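You operate a simulated robot arm through the tools that you are given. There is no shell and no other tool. Be economical: measure what you need, move in short steps, check, and stop when the job is done.

Carry out the task below with a simulated robot arm. There is one attempt and no reset: what you move stays moved.

TASK
Shut the press tray.
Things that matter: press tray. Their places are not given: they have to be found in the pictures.

It is judged by the outcome, as a careful person would: the job done as asked, and still so three seconds after it is handed in. It fails if anything else is knocked over, pushed out of place, dropped, spilled or broken.

THE ROBOT
A 6-joint arm with a two-finger parallel gripper, fixed in place. Base frame: the origin is at the foot of the arm, x ahead of it, y to its left, z up; the work surface is at about z = 13. Lengths are in mm, angles in degrees, forces in N, time in s.
With the tool pointing down near the work surface it reaches from about 140 to 580 mm from the base axis. Its first joint turns from -66.0 to 66.0 degrees. Payload 2.1 kg.
Tool frame: the origin (TCP) lies between the finger pads and is the grasp point; the fingertips stand 30 mm ahead of it; z points along the fingers, y is the line along which they close. The gripper opens to 94 mm. The fingers are 28 mm wide and 10 mm thick; the gripper's body (50 by 96 mm) begins 55 mm behind the TCP.
Orientation is that of the tool frame in the base frame, as a unit quaternion [x, y, z, w]. With the fingers straight down and closing along the base's y, the tool's x points along the base's -x, its y along +y and its z along -z.

THE INTERFACE
- The arm moves only by the tool jog_arm. Its argument "steps" is a list of rows, each a list of 7 numbers: the finger opening in mm, from 0 to 94, then the shift along the base's x, y, z in mm, then the turn, a rotation vector about the base's x, y, z in degrees. In form: [[gripper, dx, dy, dz, ax, ay, az], ...]. A call has 1 to 8 rows; each row shifts and turns the commanded pose from where the row before left it. A row lasts 0.2 s, in which the tool goes at most 50 mm and 8.6 degrees; a call with a longer step from one row to the next is refused whole, and so is a gripper value outside its range. A pose out of reach is approached as far as the arm can. The call stops where the force on the tool passes 40 N (or 10 N more than at its start, if that is more) or the arm is blocked; 0.2 s more then pass. The fingers move at their own pace (about 72 mm/s each) and stop on an object; they squeeze with about 29 N. The grip force told is the motor's: it shows also when the fingers shut on nothing. Time passes only in rows, and 0.2 s behind the last, so rows that do not move let the fingers close. It gives the time, the measured TCP pose, the force on the tool (base axes), the opening and the grip force at its end, in the units of the frame above (readings bear some noise).
- Cameras (640 x 400 px; columns grow to the right, rows downward): "scene" is fixed at [48.2, -362.7, 496.7]; the picture's right is [0.85, -0.52, 0.00], its down [-0.23, -0.38, -0.90] and it looks along [0.47, 0.76, -0.44] (base axes); focal length 311 px, centre (320, 200). "wrist" rides on the gripper at [-37, 0, -58] in the tool frame; the picture's right is [0.00, -1.00, 0.00], its down [0.97, 0.00, -0.24] and it looks along [0.24, 0.00, 0.97] (tool axes); focal length 218 px, centre (320, 200).
- snapshot(camera): a new picture of that camera. No time passes.
- probe_pixels(camera, pixels): for up to 12 pixels [column, row] of the newest picture of that camera ("zoom" is the newest enlarged one), the place [x, y, z] in the base frame of the surface seen there, good to about 3 mm. No time passes.
- zoom(camera, box): a new picture of the part [left, top, right, bottom] of that camera's present view, enlarged. No time passes.
- sign_off(): hands the job in; it is judged then, once.

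Work in short steps. Measure before you move; look again where a grasp or a placing could have gone wrong, and mend it. You have 60 turns and 26 pictures in all, the two below and enlarged ones among them. Open the gripper and draw the arm clear of the work before you hand the job in, unless the task says otherwise; then end with one line.

The tools are called after "Request:" as name(argument=value, ...) on one line, values as JSON. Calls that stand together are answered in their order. jog_arm: Moves the arm, as the interface text tells. Its arguments: {"type":"object","properties":{"steps":{"type":"array","items":{"type":"array","items":{"type":"number"}}}},"required":["steps"]} The other tools are called the same way: snapshot (camera) takes a picture; probe_pixels (camera, pixels) gives the place of the surface under pixels of a picture; zoom (camera, box) takes an enlarged picture of a part of a camera's view; sign_off () hands the job in.

At the start:

```text
time_s: 0.0
eef_pos: [293.9, 167.4, 288.3]
tcp_rot: [0.0, 1.0, 0.0, 0.0]
wrist_force: [0.4, -0.4, -0.4]
finger_gap: 94.0
grip_force: 0.1
```

scene: 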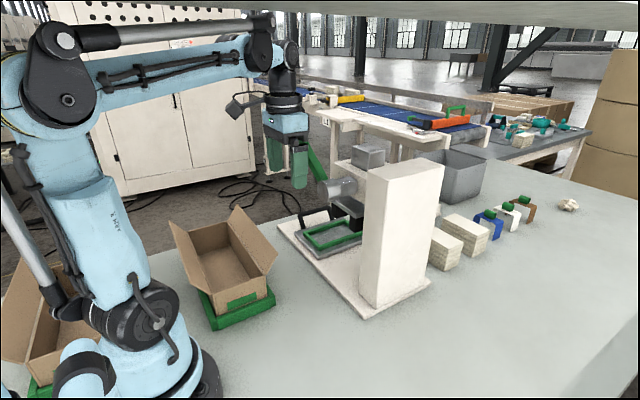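
wrist: 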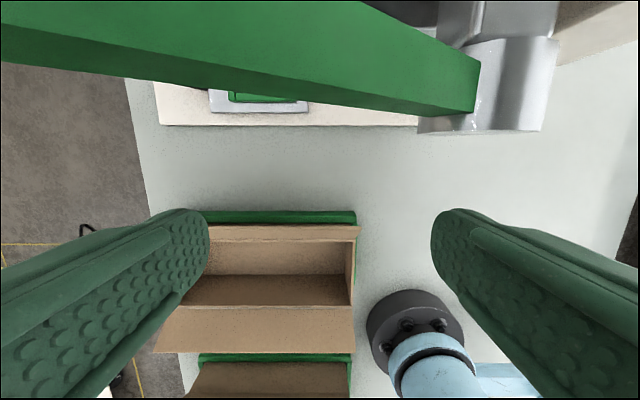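

The scene shows a press with a tray near (335,238). I zoom in for a better look.

Request:
zoom(camera="scene", box=[260, 120, 460, 320])

Request:
snapshot(camera="wrist")

```text
2.00 times, centred on (360, 220) of scene
```

zoom: 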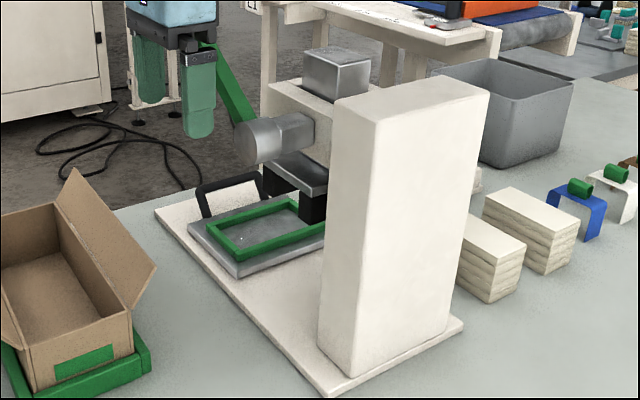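

```text
22 pictures are left
```

wrist: 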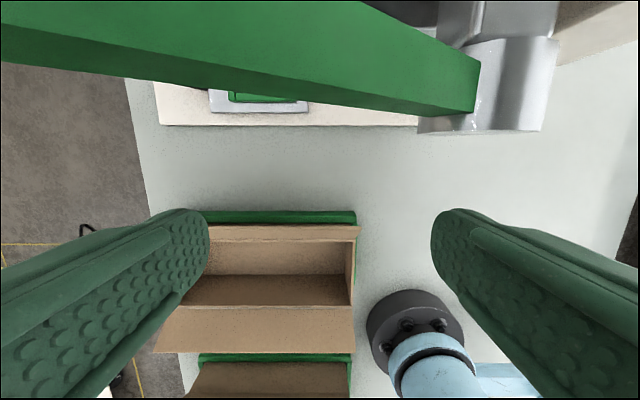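

The tray sits at zoom (260,230), its black handle at about (230,190), and a green lever runs from (215,60) to (245,120). I probe these.

Request:
probe_pixels(camera="zoom", pixels=[[190, 222], [235, 275], [322, 250], [212, 228], [238, 257], [201, 190], [230, 182], [258, 174], [205, 212], [300, 170], [315, 205], [270, 205]])

Request:
probe_pixels(camera="scene", pixels=[[311, 155], [321, 178], [335, 190], [350, 187], [279, 224], [365, 316], [430, 283], [372, 300], [367, 172], [442, 165], [365, 150], [345, 160]])

Request:
probe_pixels(camera="wrist", pixels=[[475, 70], [470, 105], [300, 70], [100, 40], [20, 50], [212, 92], [212, 110], [306, 110], [240, 98], [162, 120], [415, 122], [490, 120]])

```text
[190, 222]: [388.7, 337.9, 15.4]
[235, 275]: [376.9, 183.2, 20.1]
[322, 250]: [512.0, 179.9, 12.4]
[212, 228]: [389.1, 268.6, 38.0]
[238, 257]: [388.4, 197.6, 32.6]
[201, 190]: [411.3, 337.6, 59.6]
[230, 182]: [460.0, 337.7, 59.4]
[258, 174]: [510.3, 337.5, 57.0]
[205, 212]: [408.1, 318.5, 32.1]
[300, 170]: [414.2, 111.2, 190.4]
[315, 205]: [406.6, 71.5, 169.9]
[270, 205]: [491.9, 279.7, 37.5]
```

```text
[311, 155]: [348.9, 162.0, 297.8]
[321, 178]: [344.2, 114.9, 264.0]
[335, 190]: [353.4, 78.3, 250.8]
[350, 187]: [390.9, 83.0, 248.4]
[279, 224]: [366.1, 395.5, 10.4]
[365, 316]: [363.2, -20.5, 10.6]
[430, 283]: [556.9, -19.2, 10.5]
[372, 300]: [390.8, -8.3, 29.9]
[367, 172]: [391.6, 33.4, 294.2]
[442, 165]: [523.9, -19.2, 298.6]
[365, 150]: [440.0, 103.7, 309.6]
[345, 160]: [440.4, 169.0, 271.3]
```

```text
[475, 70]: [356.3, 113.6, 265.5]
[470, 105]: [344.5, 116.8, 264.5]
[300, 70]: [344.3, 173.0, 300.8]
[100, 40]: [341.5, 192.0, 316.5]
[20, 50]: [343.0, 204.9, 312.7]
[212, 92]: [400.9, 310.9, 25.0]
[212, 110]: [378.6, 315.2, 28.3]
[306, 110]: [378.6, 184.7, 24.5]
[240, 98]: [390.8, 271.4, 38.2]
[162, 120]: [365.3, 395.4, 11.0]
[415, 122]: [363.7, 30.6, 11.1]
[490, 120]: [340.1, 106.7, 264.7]
```

The tray (y 183–315, handle at y≈337, z≈60) slides towards −y under the press. The green lever (x≈345, z 265–315) is close to the gripper, so I rise straight up first and then look.

Request:
jog_arm(steps=[[94, 0, 0, 40, 0, 0, 0], [94, 0, 0, 40, 0, 0, 0], [94, 0, 0, 40, 0, 0, 0], [60, 0, 0, 40, 0, 0, 0], [60, 0, 0, 0, 0, 0, 0]])

Request:
zoom(camera="scene", box=[260, 80, 440, 260])

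Request:
snapshot(camera="wrist")

```text
time_s: 0.8
eef_pos: [307.0, 182.0, 342.4]
tcp_rot: [-0.005, 1.0, 0.0, 0.001]
wrist_force: [0.2, -0.1, 0.1]
finger_gap: 94.0
grip_force: 0.2
stopped in row 3: the arm was blocked; the commanded pose is now the measured one
```

```text
2.22 times, centred on (350, 170) of scene
```

zoom: 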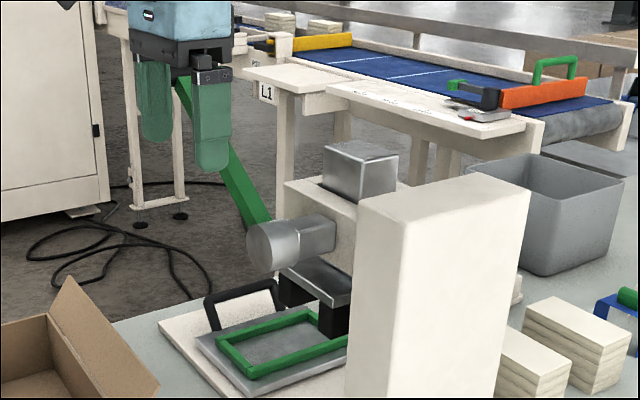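

```text
20 pictures are left
```

wrist: 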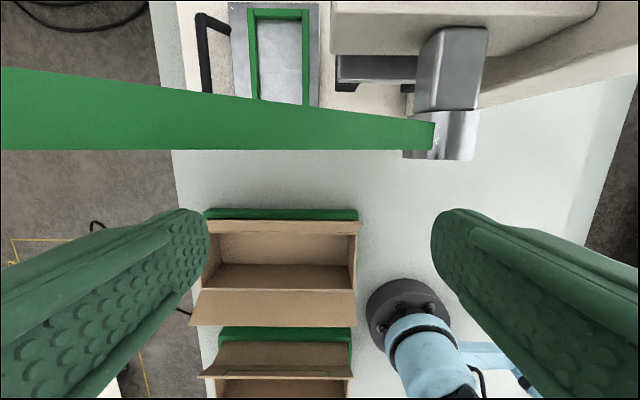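

The arm stopped at about z 342, where it drifted outward, which looks like a joint limit rather than contact. I measure the lever's extent and the press.

Request:
probe_pixels(camera="wrist", pixels=[[5, 100], [100, 130], [200, 130], [300, 130], [420, 135], [212, 20], [197, 55], [212, 85], [318, 100], [275, 60], [360, 70], [400, 30]])

Request:
probe_pixels(camera="zoom", pixels=[[182, 92], [240, 180], [320, 285], [335, 320], [290, 290], [320, 205], [345, 240], [360, 170], [240, 290], [274, 285], [205, 300], [345, 305]])

```text
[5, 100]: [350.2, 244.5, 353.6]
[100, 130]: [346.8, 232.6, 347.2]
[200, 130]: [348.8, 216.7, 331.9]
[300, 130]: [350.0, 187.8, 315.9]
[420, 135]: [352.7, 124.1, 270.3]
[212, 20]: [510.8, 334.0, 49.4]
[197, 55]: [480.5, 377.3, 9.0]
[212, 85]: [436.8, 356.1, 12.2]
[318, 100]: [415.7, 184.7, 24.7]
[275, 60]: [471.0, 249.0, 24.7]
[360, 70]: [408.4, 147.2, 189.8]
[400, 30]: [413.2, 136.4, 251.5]
```

```text
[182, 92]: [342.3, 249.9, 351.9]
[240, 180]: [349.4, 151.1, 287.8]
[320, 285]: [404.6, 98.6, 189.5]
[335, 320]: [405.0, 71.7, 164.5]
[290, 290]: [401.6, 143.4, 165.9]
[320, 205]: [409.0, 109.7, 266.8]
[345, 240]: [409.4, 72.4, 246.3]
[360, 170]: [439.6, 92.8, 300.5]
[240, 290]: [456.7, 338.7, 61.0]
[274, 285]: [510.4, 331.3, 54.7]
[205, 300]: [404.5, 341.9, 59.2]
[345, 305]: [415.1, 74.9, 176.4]
```

The lever rises from (345,114,264) to beyond (345,250,352), so a vertical approach would bring the forearm across it. I'll come in with the tool pitched about 45° from −x, below the lever, and push the handle in −y. First I check the cardboard box heights.

Request:
probe_pixels(camera="wrist", pixels=[[215, 230], [350, 225], [200, 322], [350, 322], [280, 305], [210, 212], [215, 372], [345, 345], [345, 372], [280, 375]])

Request:
jog_arm(steps=[[94, -20, 40, -5, 0, 0, 0], [60, -20, 40, -5, 0, 0, 0], [30, -10, 40, -5, 0, 0, 0], [0, -10, 40, -5, 0, 0, 0], [0, 0, 35, -5, 0, 0, 0], [0, 0, 0, 0, 0, 0, 0]])

```text
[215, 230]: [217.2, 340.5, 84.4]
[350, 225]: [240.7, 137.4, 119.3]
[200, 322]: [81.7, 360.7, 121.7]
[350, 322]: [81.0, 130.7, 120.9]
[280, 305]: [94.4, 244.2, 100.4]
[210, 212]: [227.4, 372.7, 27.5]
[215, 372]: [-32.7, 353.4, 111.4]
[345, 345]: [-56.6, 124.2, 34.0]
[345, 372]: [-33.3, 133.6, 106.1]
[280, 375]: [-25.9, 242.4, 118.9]
```

```text
time_s: 2.1
eef_pos: [244.2, 379.3, 320.1]
tcp_rot: [-0.005, 1.0, 0.0, 0.0]
wrist_force: [-0.4, -0.3, 0.5]
finger_gap: 0.2
grip_force: 28.7
```

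The box stays below z≈122 and x≈245, so a 45° tool clears it. I pitch the tool forward now.

Request:
jog_arm(steps=[[0, 15, 0, -10, 0, -8, 0], [0, 20, 0, -10, 0, -8, 0], [0, 20, 0, -10, 0, -8, 0], [0, 20, 0, -10, 0, -8, 0], [0, 20, 0, -10, 0, -8, 0], [0, 15, 0, -10, 0, -5, 0], [0, 0, 0, 0, 0, 0, 0]])

Request:
snapshot(camera="scene")

Request:
snapshot(camera="wrist")

```text
time_s: 3.8
eef_pos: [355.4, 375.1, 259.6]
tcp_rot: [-0.005, 0.923, 0.0, 0.384]
wrist_force: [-0.3, 0.0, 0.4]
finger_gap: 0.0
grip_force: 29.2
```

```text
19 pictures are left
```

scene: 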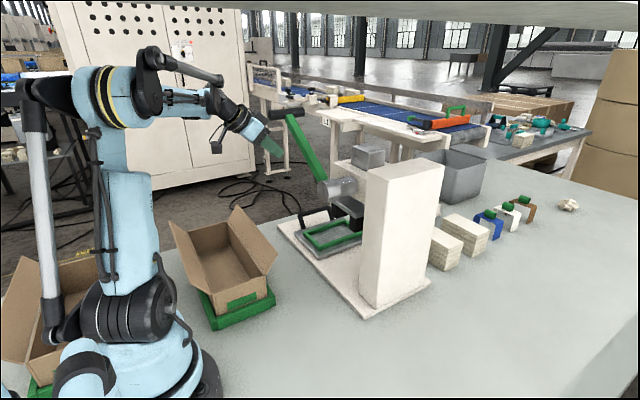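

```text
18 pictures are left
```

wrist: 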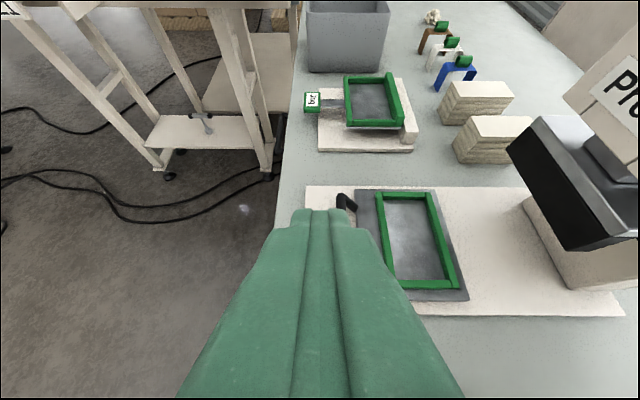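

The lever's end is at scene (285,115), clear of the tool. A second tray-like fixture shows at wrist (370,100), so I check the labels.

Request:
zoom(camera="wrist", box=[290, 40, 640, 320])

Request:
probe_pixels(camera="wrist", pixels=[[346, 200], [320, 115], [410, 148], [370, 190], [460, 298], [340, 188], [550, 240], [530, 210], [610, 313], [500, 250], [323, 215], [365, 78]])

Request:
probe_pixels(camera="scene", pixels=[[292, 118], [300, 135], [285, 120]])

```text
1.43 times, centred on (465, 180) of wrist
```

zoom: 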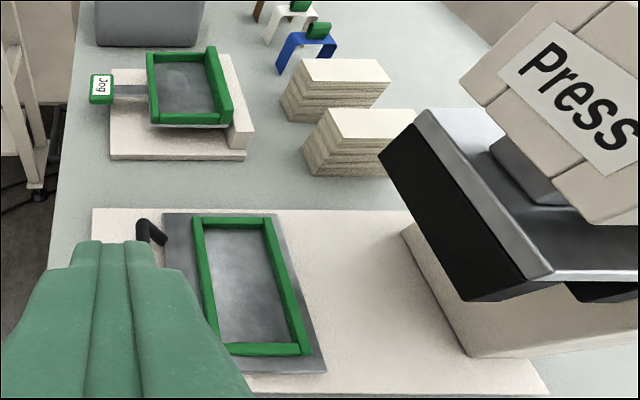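

```text
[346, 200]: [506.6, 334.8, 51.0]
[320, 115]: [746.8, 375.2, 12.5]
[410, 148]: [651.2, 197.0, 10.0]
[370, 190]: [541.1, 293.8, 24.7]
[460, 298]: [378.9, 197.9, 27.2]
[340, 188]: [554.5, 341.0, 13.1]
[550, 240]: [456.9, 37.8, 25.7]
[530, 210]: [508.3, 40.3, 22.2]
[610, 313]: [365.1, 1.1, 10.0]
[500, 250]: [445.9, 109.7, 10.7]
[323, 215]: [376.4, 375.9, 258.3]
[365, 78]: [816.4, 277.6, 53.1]
```

```text
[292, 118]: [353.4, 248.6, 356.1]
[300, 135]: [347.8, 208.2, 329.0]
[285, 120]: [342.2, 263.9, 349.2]
```

The sign reads "Press" on this unit (the other is "Jog"). There is about 140 mm of free slide to the column foot at y≈40. I lower the tool behind the handle to about (450, 380, 60).

Request:
jog_arm(steps=[[0, 10, 3, -40, 0, 0, 0], [0, 15, 3, -40, 0, 0, 0], [0, 20, 0, -40, 0, 0, 0], [0, 25, 0, -40, 0, 0, 0], [0, 25, 0, -35, 0, 0, 0], [0, 0, 0, 0, 0, 0, 0]])

Request:
zoom(camera="scene", box=[220, 100, 420, 300])

Request:
snapshot(camera="wrist")

```text
time_s: 5.2
eef_pos: [451.1, 379.6, 66.1]
tcp_rot: [-0.004, 0.924, -0.002, 0.383]
wrist_force: [0.1, 0.2, 0.7]
finger_gap: 0.0
grip_force: 29.0
```

```text
2.00 times, centred on (320, 200) of scene
```

zoom: 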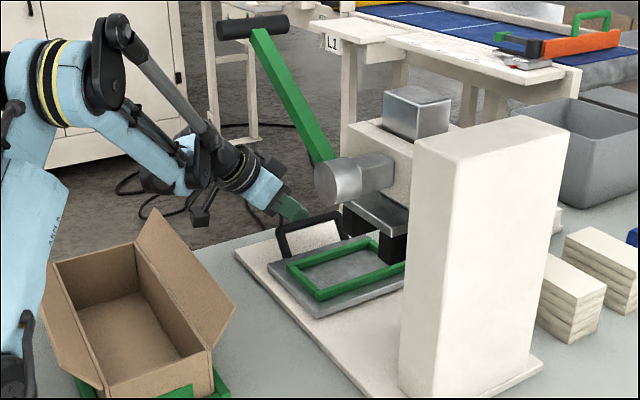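

```text
15 pictures are left
```

wrist: 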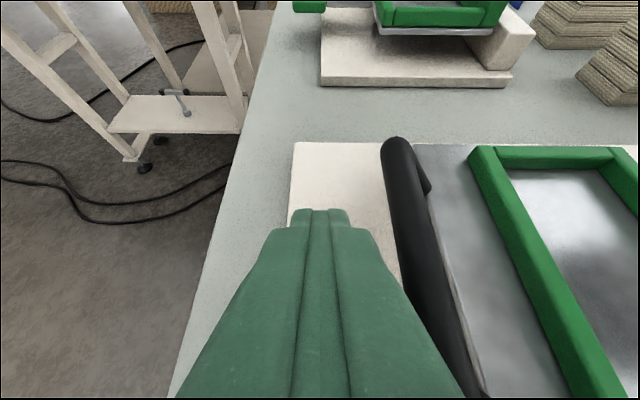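

The fingers are just outside the handle bar (wrist picture: fingertips at (320,215), bar at (410,200)), at the right height. I push in −y in small steps.

Request:
jog_arm(steps=[[0, 0, -12, 0, 0, 0, 0], [0, 0, -10, 0, 0, 0, 0], [0, 0, -10, 0, 0, 0, 0], [0, 0, -10, 0, 0, 0, 0], [0, 0, -10, 0, 0, 0, 0]])

Request:
snapshot(camera="wrist")

```text
time_s: 6.3
eef_pos: [451.6, 328.2, 64.7]
tcp_rot: [-0.004, 0.923, -0.002, 0.384]
wrist_force: [0.5, 0.2, 0.4]
finger_gap: 0.0
grip_force: 28.9
```

```text
14 pictures are left
```

wrist: 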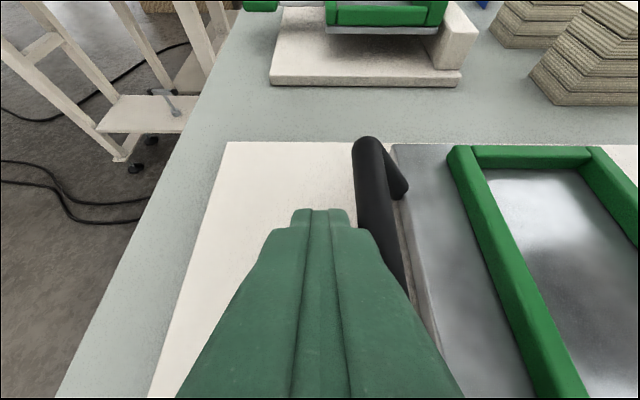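

The base plate corner moved from column 297 to 225 but the tray only from 475 to 455, so the tray is sliding with the finger at low force. I continue.

Request:
jog_arm(steps=[[0, 0, -12, 0, 0, 0, 0], [0, 0, -12, 0, 0, 0, 0], [0, 0, -12, 0, 0, 0, 0], [0, 0, -12, 0, 0, 0, 0], [0, 0, -12, 0, 0, 0, 0]])

Request:
snapshot(camera="wrist")

Request:
zoom(camera="scene", box=[220, 100, 420, 300])

```text
time_s: 7.5
eef_pos: [451.3, 269.1, 63.7]
tcp_rot: [-0.003, 0.924, -0.002, 0.383]
wrist_force: [-0.8, -0.6, -0.5]
finger_gap: 0.1
grip_force: 28.6
```

```text
13 pictures are left
```

wrist: 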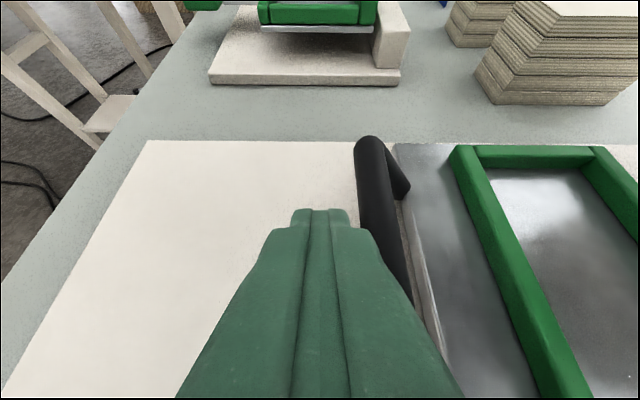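

```text
2.00 times, centred on (320, 200) of scene
```

zoom: 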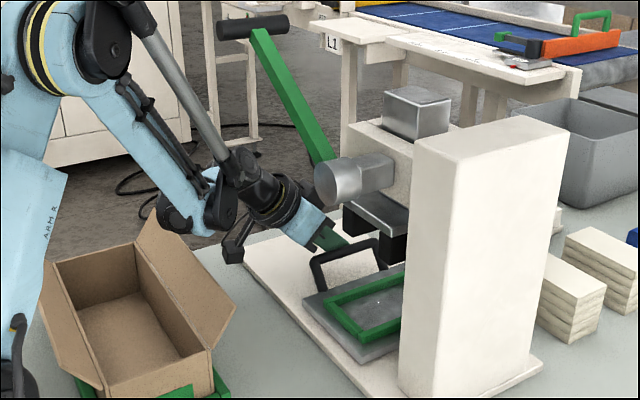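

The tray is sliding cleanly, with its handle now at about y 257. I check the lever knob's position against the arm, and the tray's front edge.

Request:
probe_pixels(camera="zoom", pixels=[[225, 28], [285, 22], [300, 100], [330, 150], [240, 160], [275, 190], [318, 225], [200, 100], [362, 362], [345, 245], [365, 225], [400, 235]])

```text
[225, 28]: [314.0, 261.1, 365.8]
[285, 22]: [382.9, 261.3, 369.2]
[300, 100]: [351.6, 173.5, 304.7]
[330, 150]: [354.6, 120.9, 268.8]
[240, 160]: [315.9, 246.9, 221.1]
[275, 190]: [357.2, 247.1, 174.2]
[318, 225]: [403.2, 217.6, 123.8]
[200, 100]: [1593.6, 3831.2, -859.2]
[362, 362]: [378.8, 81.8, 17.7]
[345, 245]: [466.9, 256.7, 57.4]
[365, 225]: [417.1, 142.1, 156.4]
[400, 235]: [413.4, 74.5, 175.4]
```

The tray front is at y≈82, with about 42 mm left to the foot at y≈40, and the arm clears the lever and head. I continue slowly until it stops.

Request:
jog_arm(steps=[[0, 0, -9, 0, 0, 0, 0], [0, 0, -9, 0, 0, 0, 0], [0, 0, -8, 0, 0, 0, 0], [0, 0, -5, 0, 0, 0, 0], [0, 0, -4, 0, 0, 0, 0], [0, 0, 0, 0, 0, 0, 0]])

Request:
zoom(camera="scene", box=[240, 120, 420, 300])

```text
time_s: 8.7
eef_pos: [449.9, 242.6, 63.0]
tcp_rot: [-0.007, 0.924, 0.008, 0.383]
wrist_force: [0.1, 5.0, -1.2]
finger_gap: 0.0
grip_force: 29.4
stopped in row 5: the force on the tool passed its limit (the readings are from after the stop); the commanded pose is now the measured one
```

```text
2.22 times, centred on (330, 210) of scene
```

zoom: 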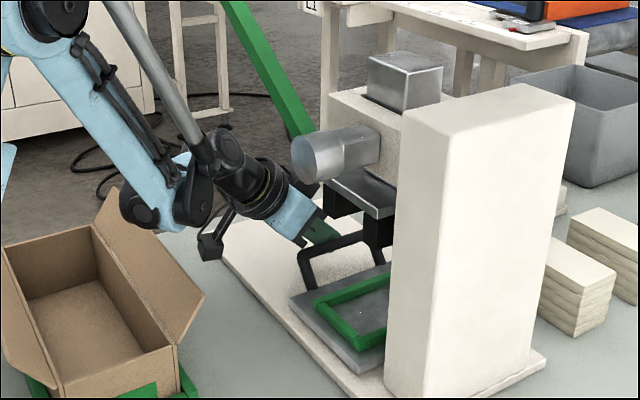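

It stopped on force at y 242.6. I check whether that is the tray's end stop.

Request:
probe_pixels(camera="zoom", pixels=[[360, 368], [378, 355], [320, 245], [302, 262], [290, 300], [372, 240], [300, 190], [265, 180], [385, 345]])

Request:
snapshot(camera="wrist")

```text
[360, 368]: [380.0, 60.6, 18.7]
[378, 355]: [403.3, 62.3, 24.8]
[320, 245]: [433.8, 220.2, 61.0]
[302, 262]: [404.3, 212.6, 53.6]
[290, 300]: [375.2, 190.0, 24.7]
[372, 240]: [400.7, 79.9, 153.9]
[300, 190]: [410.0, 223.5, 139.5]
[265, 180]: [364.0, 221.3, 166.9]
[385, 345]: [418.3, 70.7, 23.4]
```

```text
10 pictures are left
```

wrist: 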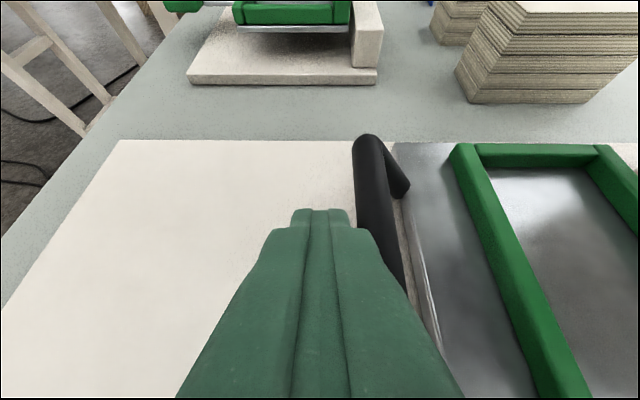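

The tray now spans y≈57–190, under the head. I push once more to see whether it's a firm stop.

Request:
jog_arm(steps=[[0, 0, -3, 0, 0, 0, 0], [0, 0, -3, 0, 0, 0, 0], [0, 0, -3, 0, 0, 0, 0], [0, 0, -3, 0, 0, 0, 0]])

```text
time_s: 9.4
eef_pos: [449.8, 242.4, 64.0]
tcp_rot: [-0.009, 0.923, 0.014, 0.385]
wrist_force: [0.1, 4.3, -0.9]
finger_gap: 0.1
grip_force: 28.8
stopped in row 3: the force on the tool passed its limit (the readings are from after the stop); the commanded pose is now the measured one
```

It stops at the same place twice, so that is the end stop. I back off in +y along the way I came.

Request:
jog_arm(steps=[[0, 0, 15, 0, 0, 0, 0], [0, 0, 25, 0, 0, 0, 0], [0, 0, 30, 0, 0, 0, 0], [0, 0, 35, 0, 0, 0, 0], [0, 0, 32, 0, 0, 0, 0], [0, 0, 0, 0, 0, 0, 0]])

Request:
snapshot(camera="wrist")

Request:
zoom(camera="scene", box=[240, 120, 420, 300])

```text
time_s: 10.8
eef_pos: [450.5, 380.9, 64.1]
tcp_rot: [-0.01, 0.923, 0.015, 0.384]
wrist_force: [0.0, -0.1, 0.0]
finger_gap: 0.0
grip_force: 28.6
```

```text
9 pictures are left
```

wrist: 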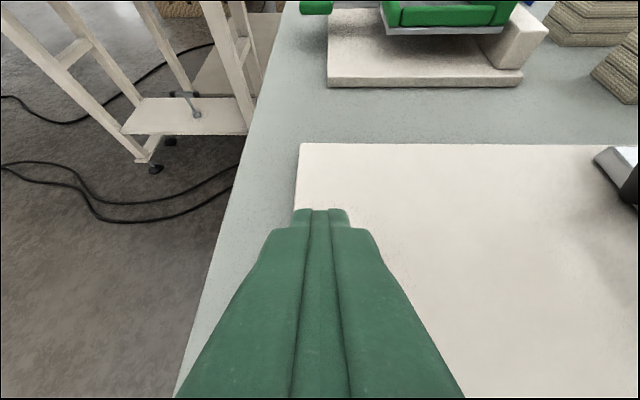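

```text
2.22 times, centred on (330, 210) of scene
```

zoom: 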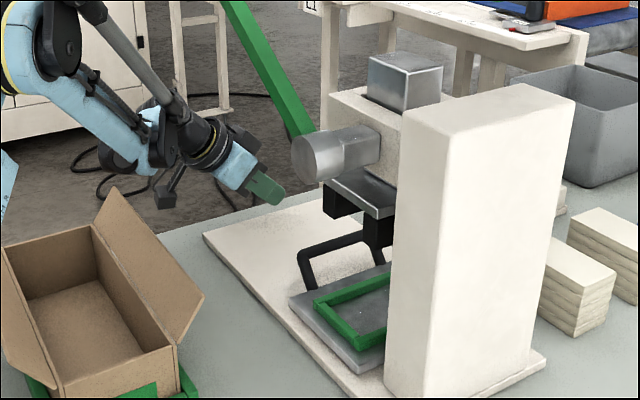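

The tray stayed in. I draw up and back the way I came, then check from above that nothing blocks the tray short of its stop.

Request:
jog_arm(steps=[[0, -25, 0, 40, 0, 0, 0], [0, -25, 0, 40, 0, 0, 0], [30, -20, 0, 40, 0, 0, 0], [60, -15, 0, 40, 0, 0, 0], [94, -10, 0, 35, 0, 0, 0], [94, 0, 0, 0, 0, 0, 0]])

Request:
snapshot(camera="wrist")

Request:
zoom(camera="scene", box=[300, 180, 420, 320])

```text
time_s: 12.2
eef_pos: [352.8, 375.7, 260.7]
tcp_rot: [-0.009, 0.923, 0.014, 0.385]
wrist_force: [-0.1, 0.8, 0.2]
finger_gap: 93.9
grip_force: 0.2
```

```text
7 pictures are left
```

wrist: 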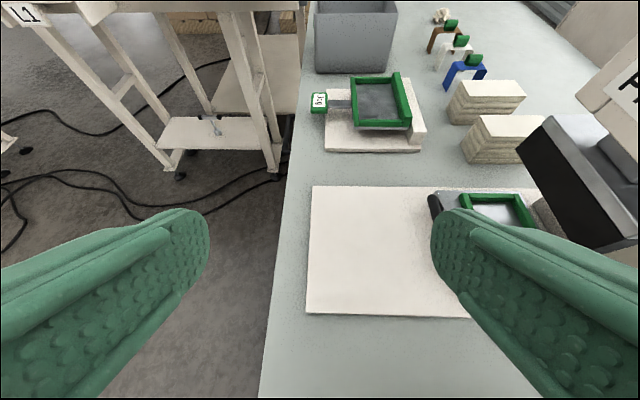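

```text
2.86 times, centred on (360, 250) of scene
```

zoom: 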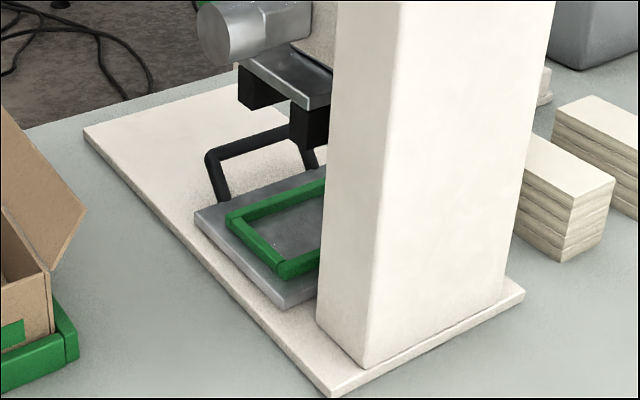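

Nothing visible blocks the tray. I measure its front against the column foot.

Request:
probe_pixels(camera="wrist", pixels=[[534, 220], [545, 225], [540, 205], [550, 235], [528, 212], [436, 205], [520, 196], [537, 196]])

Request:
zoom(camera="wrist", box=[430, 170, 590, 270])

Request:
probe_pixels(camera="zoom", pixels=[[400, 140], [420, 140], [440, 150], [460, 170], [470, 220], [20, 140], [350, 100]])

```text
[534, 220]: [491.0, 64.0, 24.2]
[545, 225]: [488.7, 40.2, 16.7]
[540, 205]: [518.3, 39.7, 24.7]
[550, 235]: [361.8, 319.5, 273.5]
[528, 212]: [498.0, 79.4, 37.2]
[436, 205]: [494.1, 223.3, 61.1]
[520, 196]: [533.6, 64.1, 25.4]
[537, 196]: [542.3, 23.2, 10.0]
```

```text
4.00 times, centred on (510, 220) of wrist
```

zoom: 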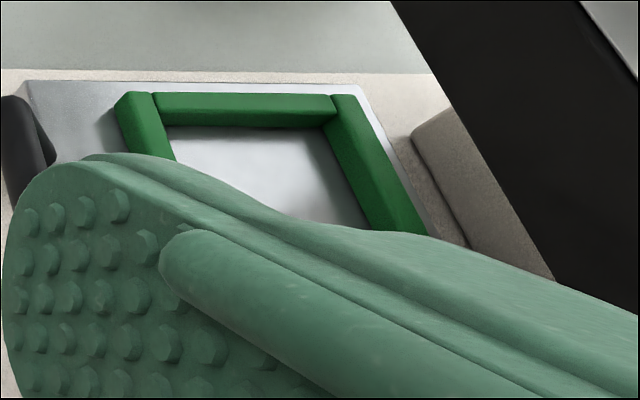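

```text
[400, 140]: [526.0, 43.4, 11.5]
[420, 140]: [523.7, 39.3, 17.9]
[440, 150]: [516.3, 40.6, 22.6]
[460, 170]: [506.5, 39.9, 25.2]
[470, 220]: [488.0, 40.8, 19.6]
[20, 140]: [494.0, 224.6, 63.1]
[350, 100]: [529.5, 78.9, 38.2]
```

The tray front sits square, at y≈62–64 at both points measured, after about 120 mm of travel. It resisted two pushes at the same point and didn't spring back. I bring the arm back to its upright pose, clear of the lever.

Request:
jog_arm(steps=[[94, -15, 0, 10, 0, 8, 0], [94, -20, 0, 10, 0, 8, 0], [94, -20, 0, 10, 0, 8, 0], [94, -20, 0, 10, 0, 8, 0], [94, -20, 0, 10, 0, 8, 0], [94, -15, 0, 10, 0, 5, 0], [94, 0, 0, 0, 0, 0, 0]])

Request:
snapshot(camera="scene")

```text
time_s: 13.8
eef_pos: [244.0, 378.6, 319.0]
tcp_rot: [-0.003, 1.0, 0.017, 0.001]
wrist_force: [0.5, -0.1, 0.6]
finger_gap: 94.1
grip_force: 0.0
```

```text
4 pictures are left
```

scene: 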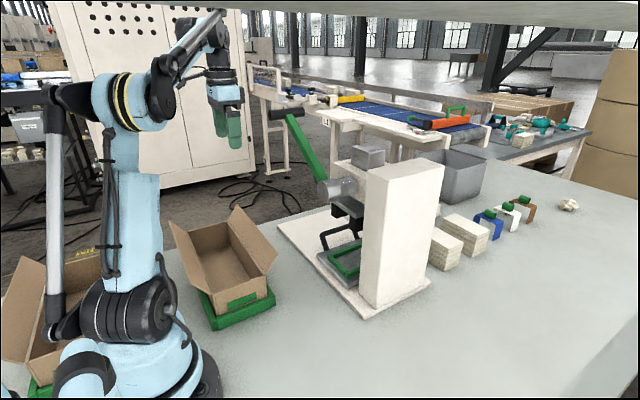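

The tray is in under the press head at scene (340,258), the lever and boxes look unmoved, and the arm is clear with the gripper open. I hand the job in.

Request:
sign_off()

```text
The job is handed in.
```

The press tray is pushed in to a firm stop under the press, about 20 mm short of the column foot, and nothing else looks moved in the last picture.
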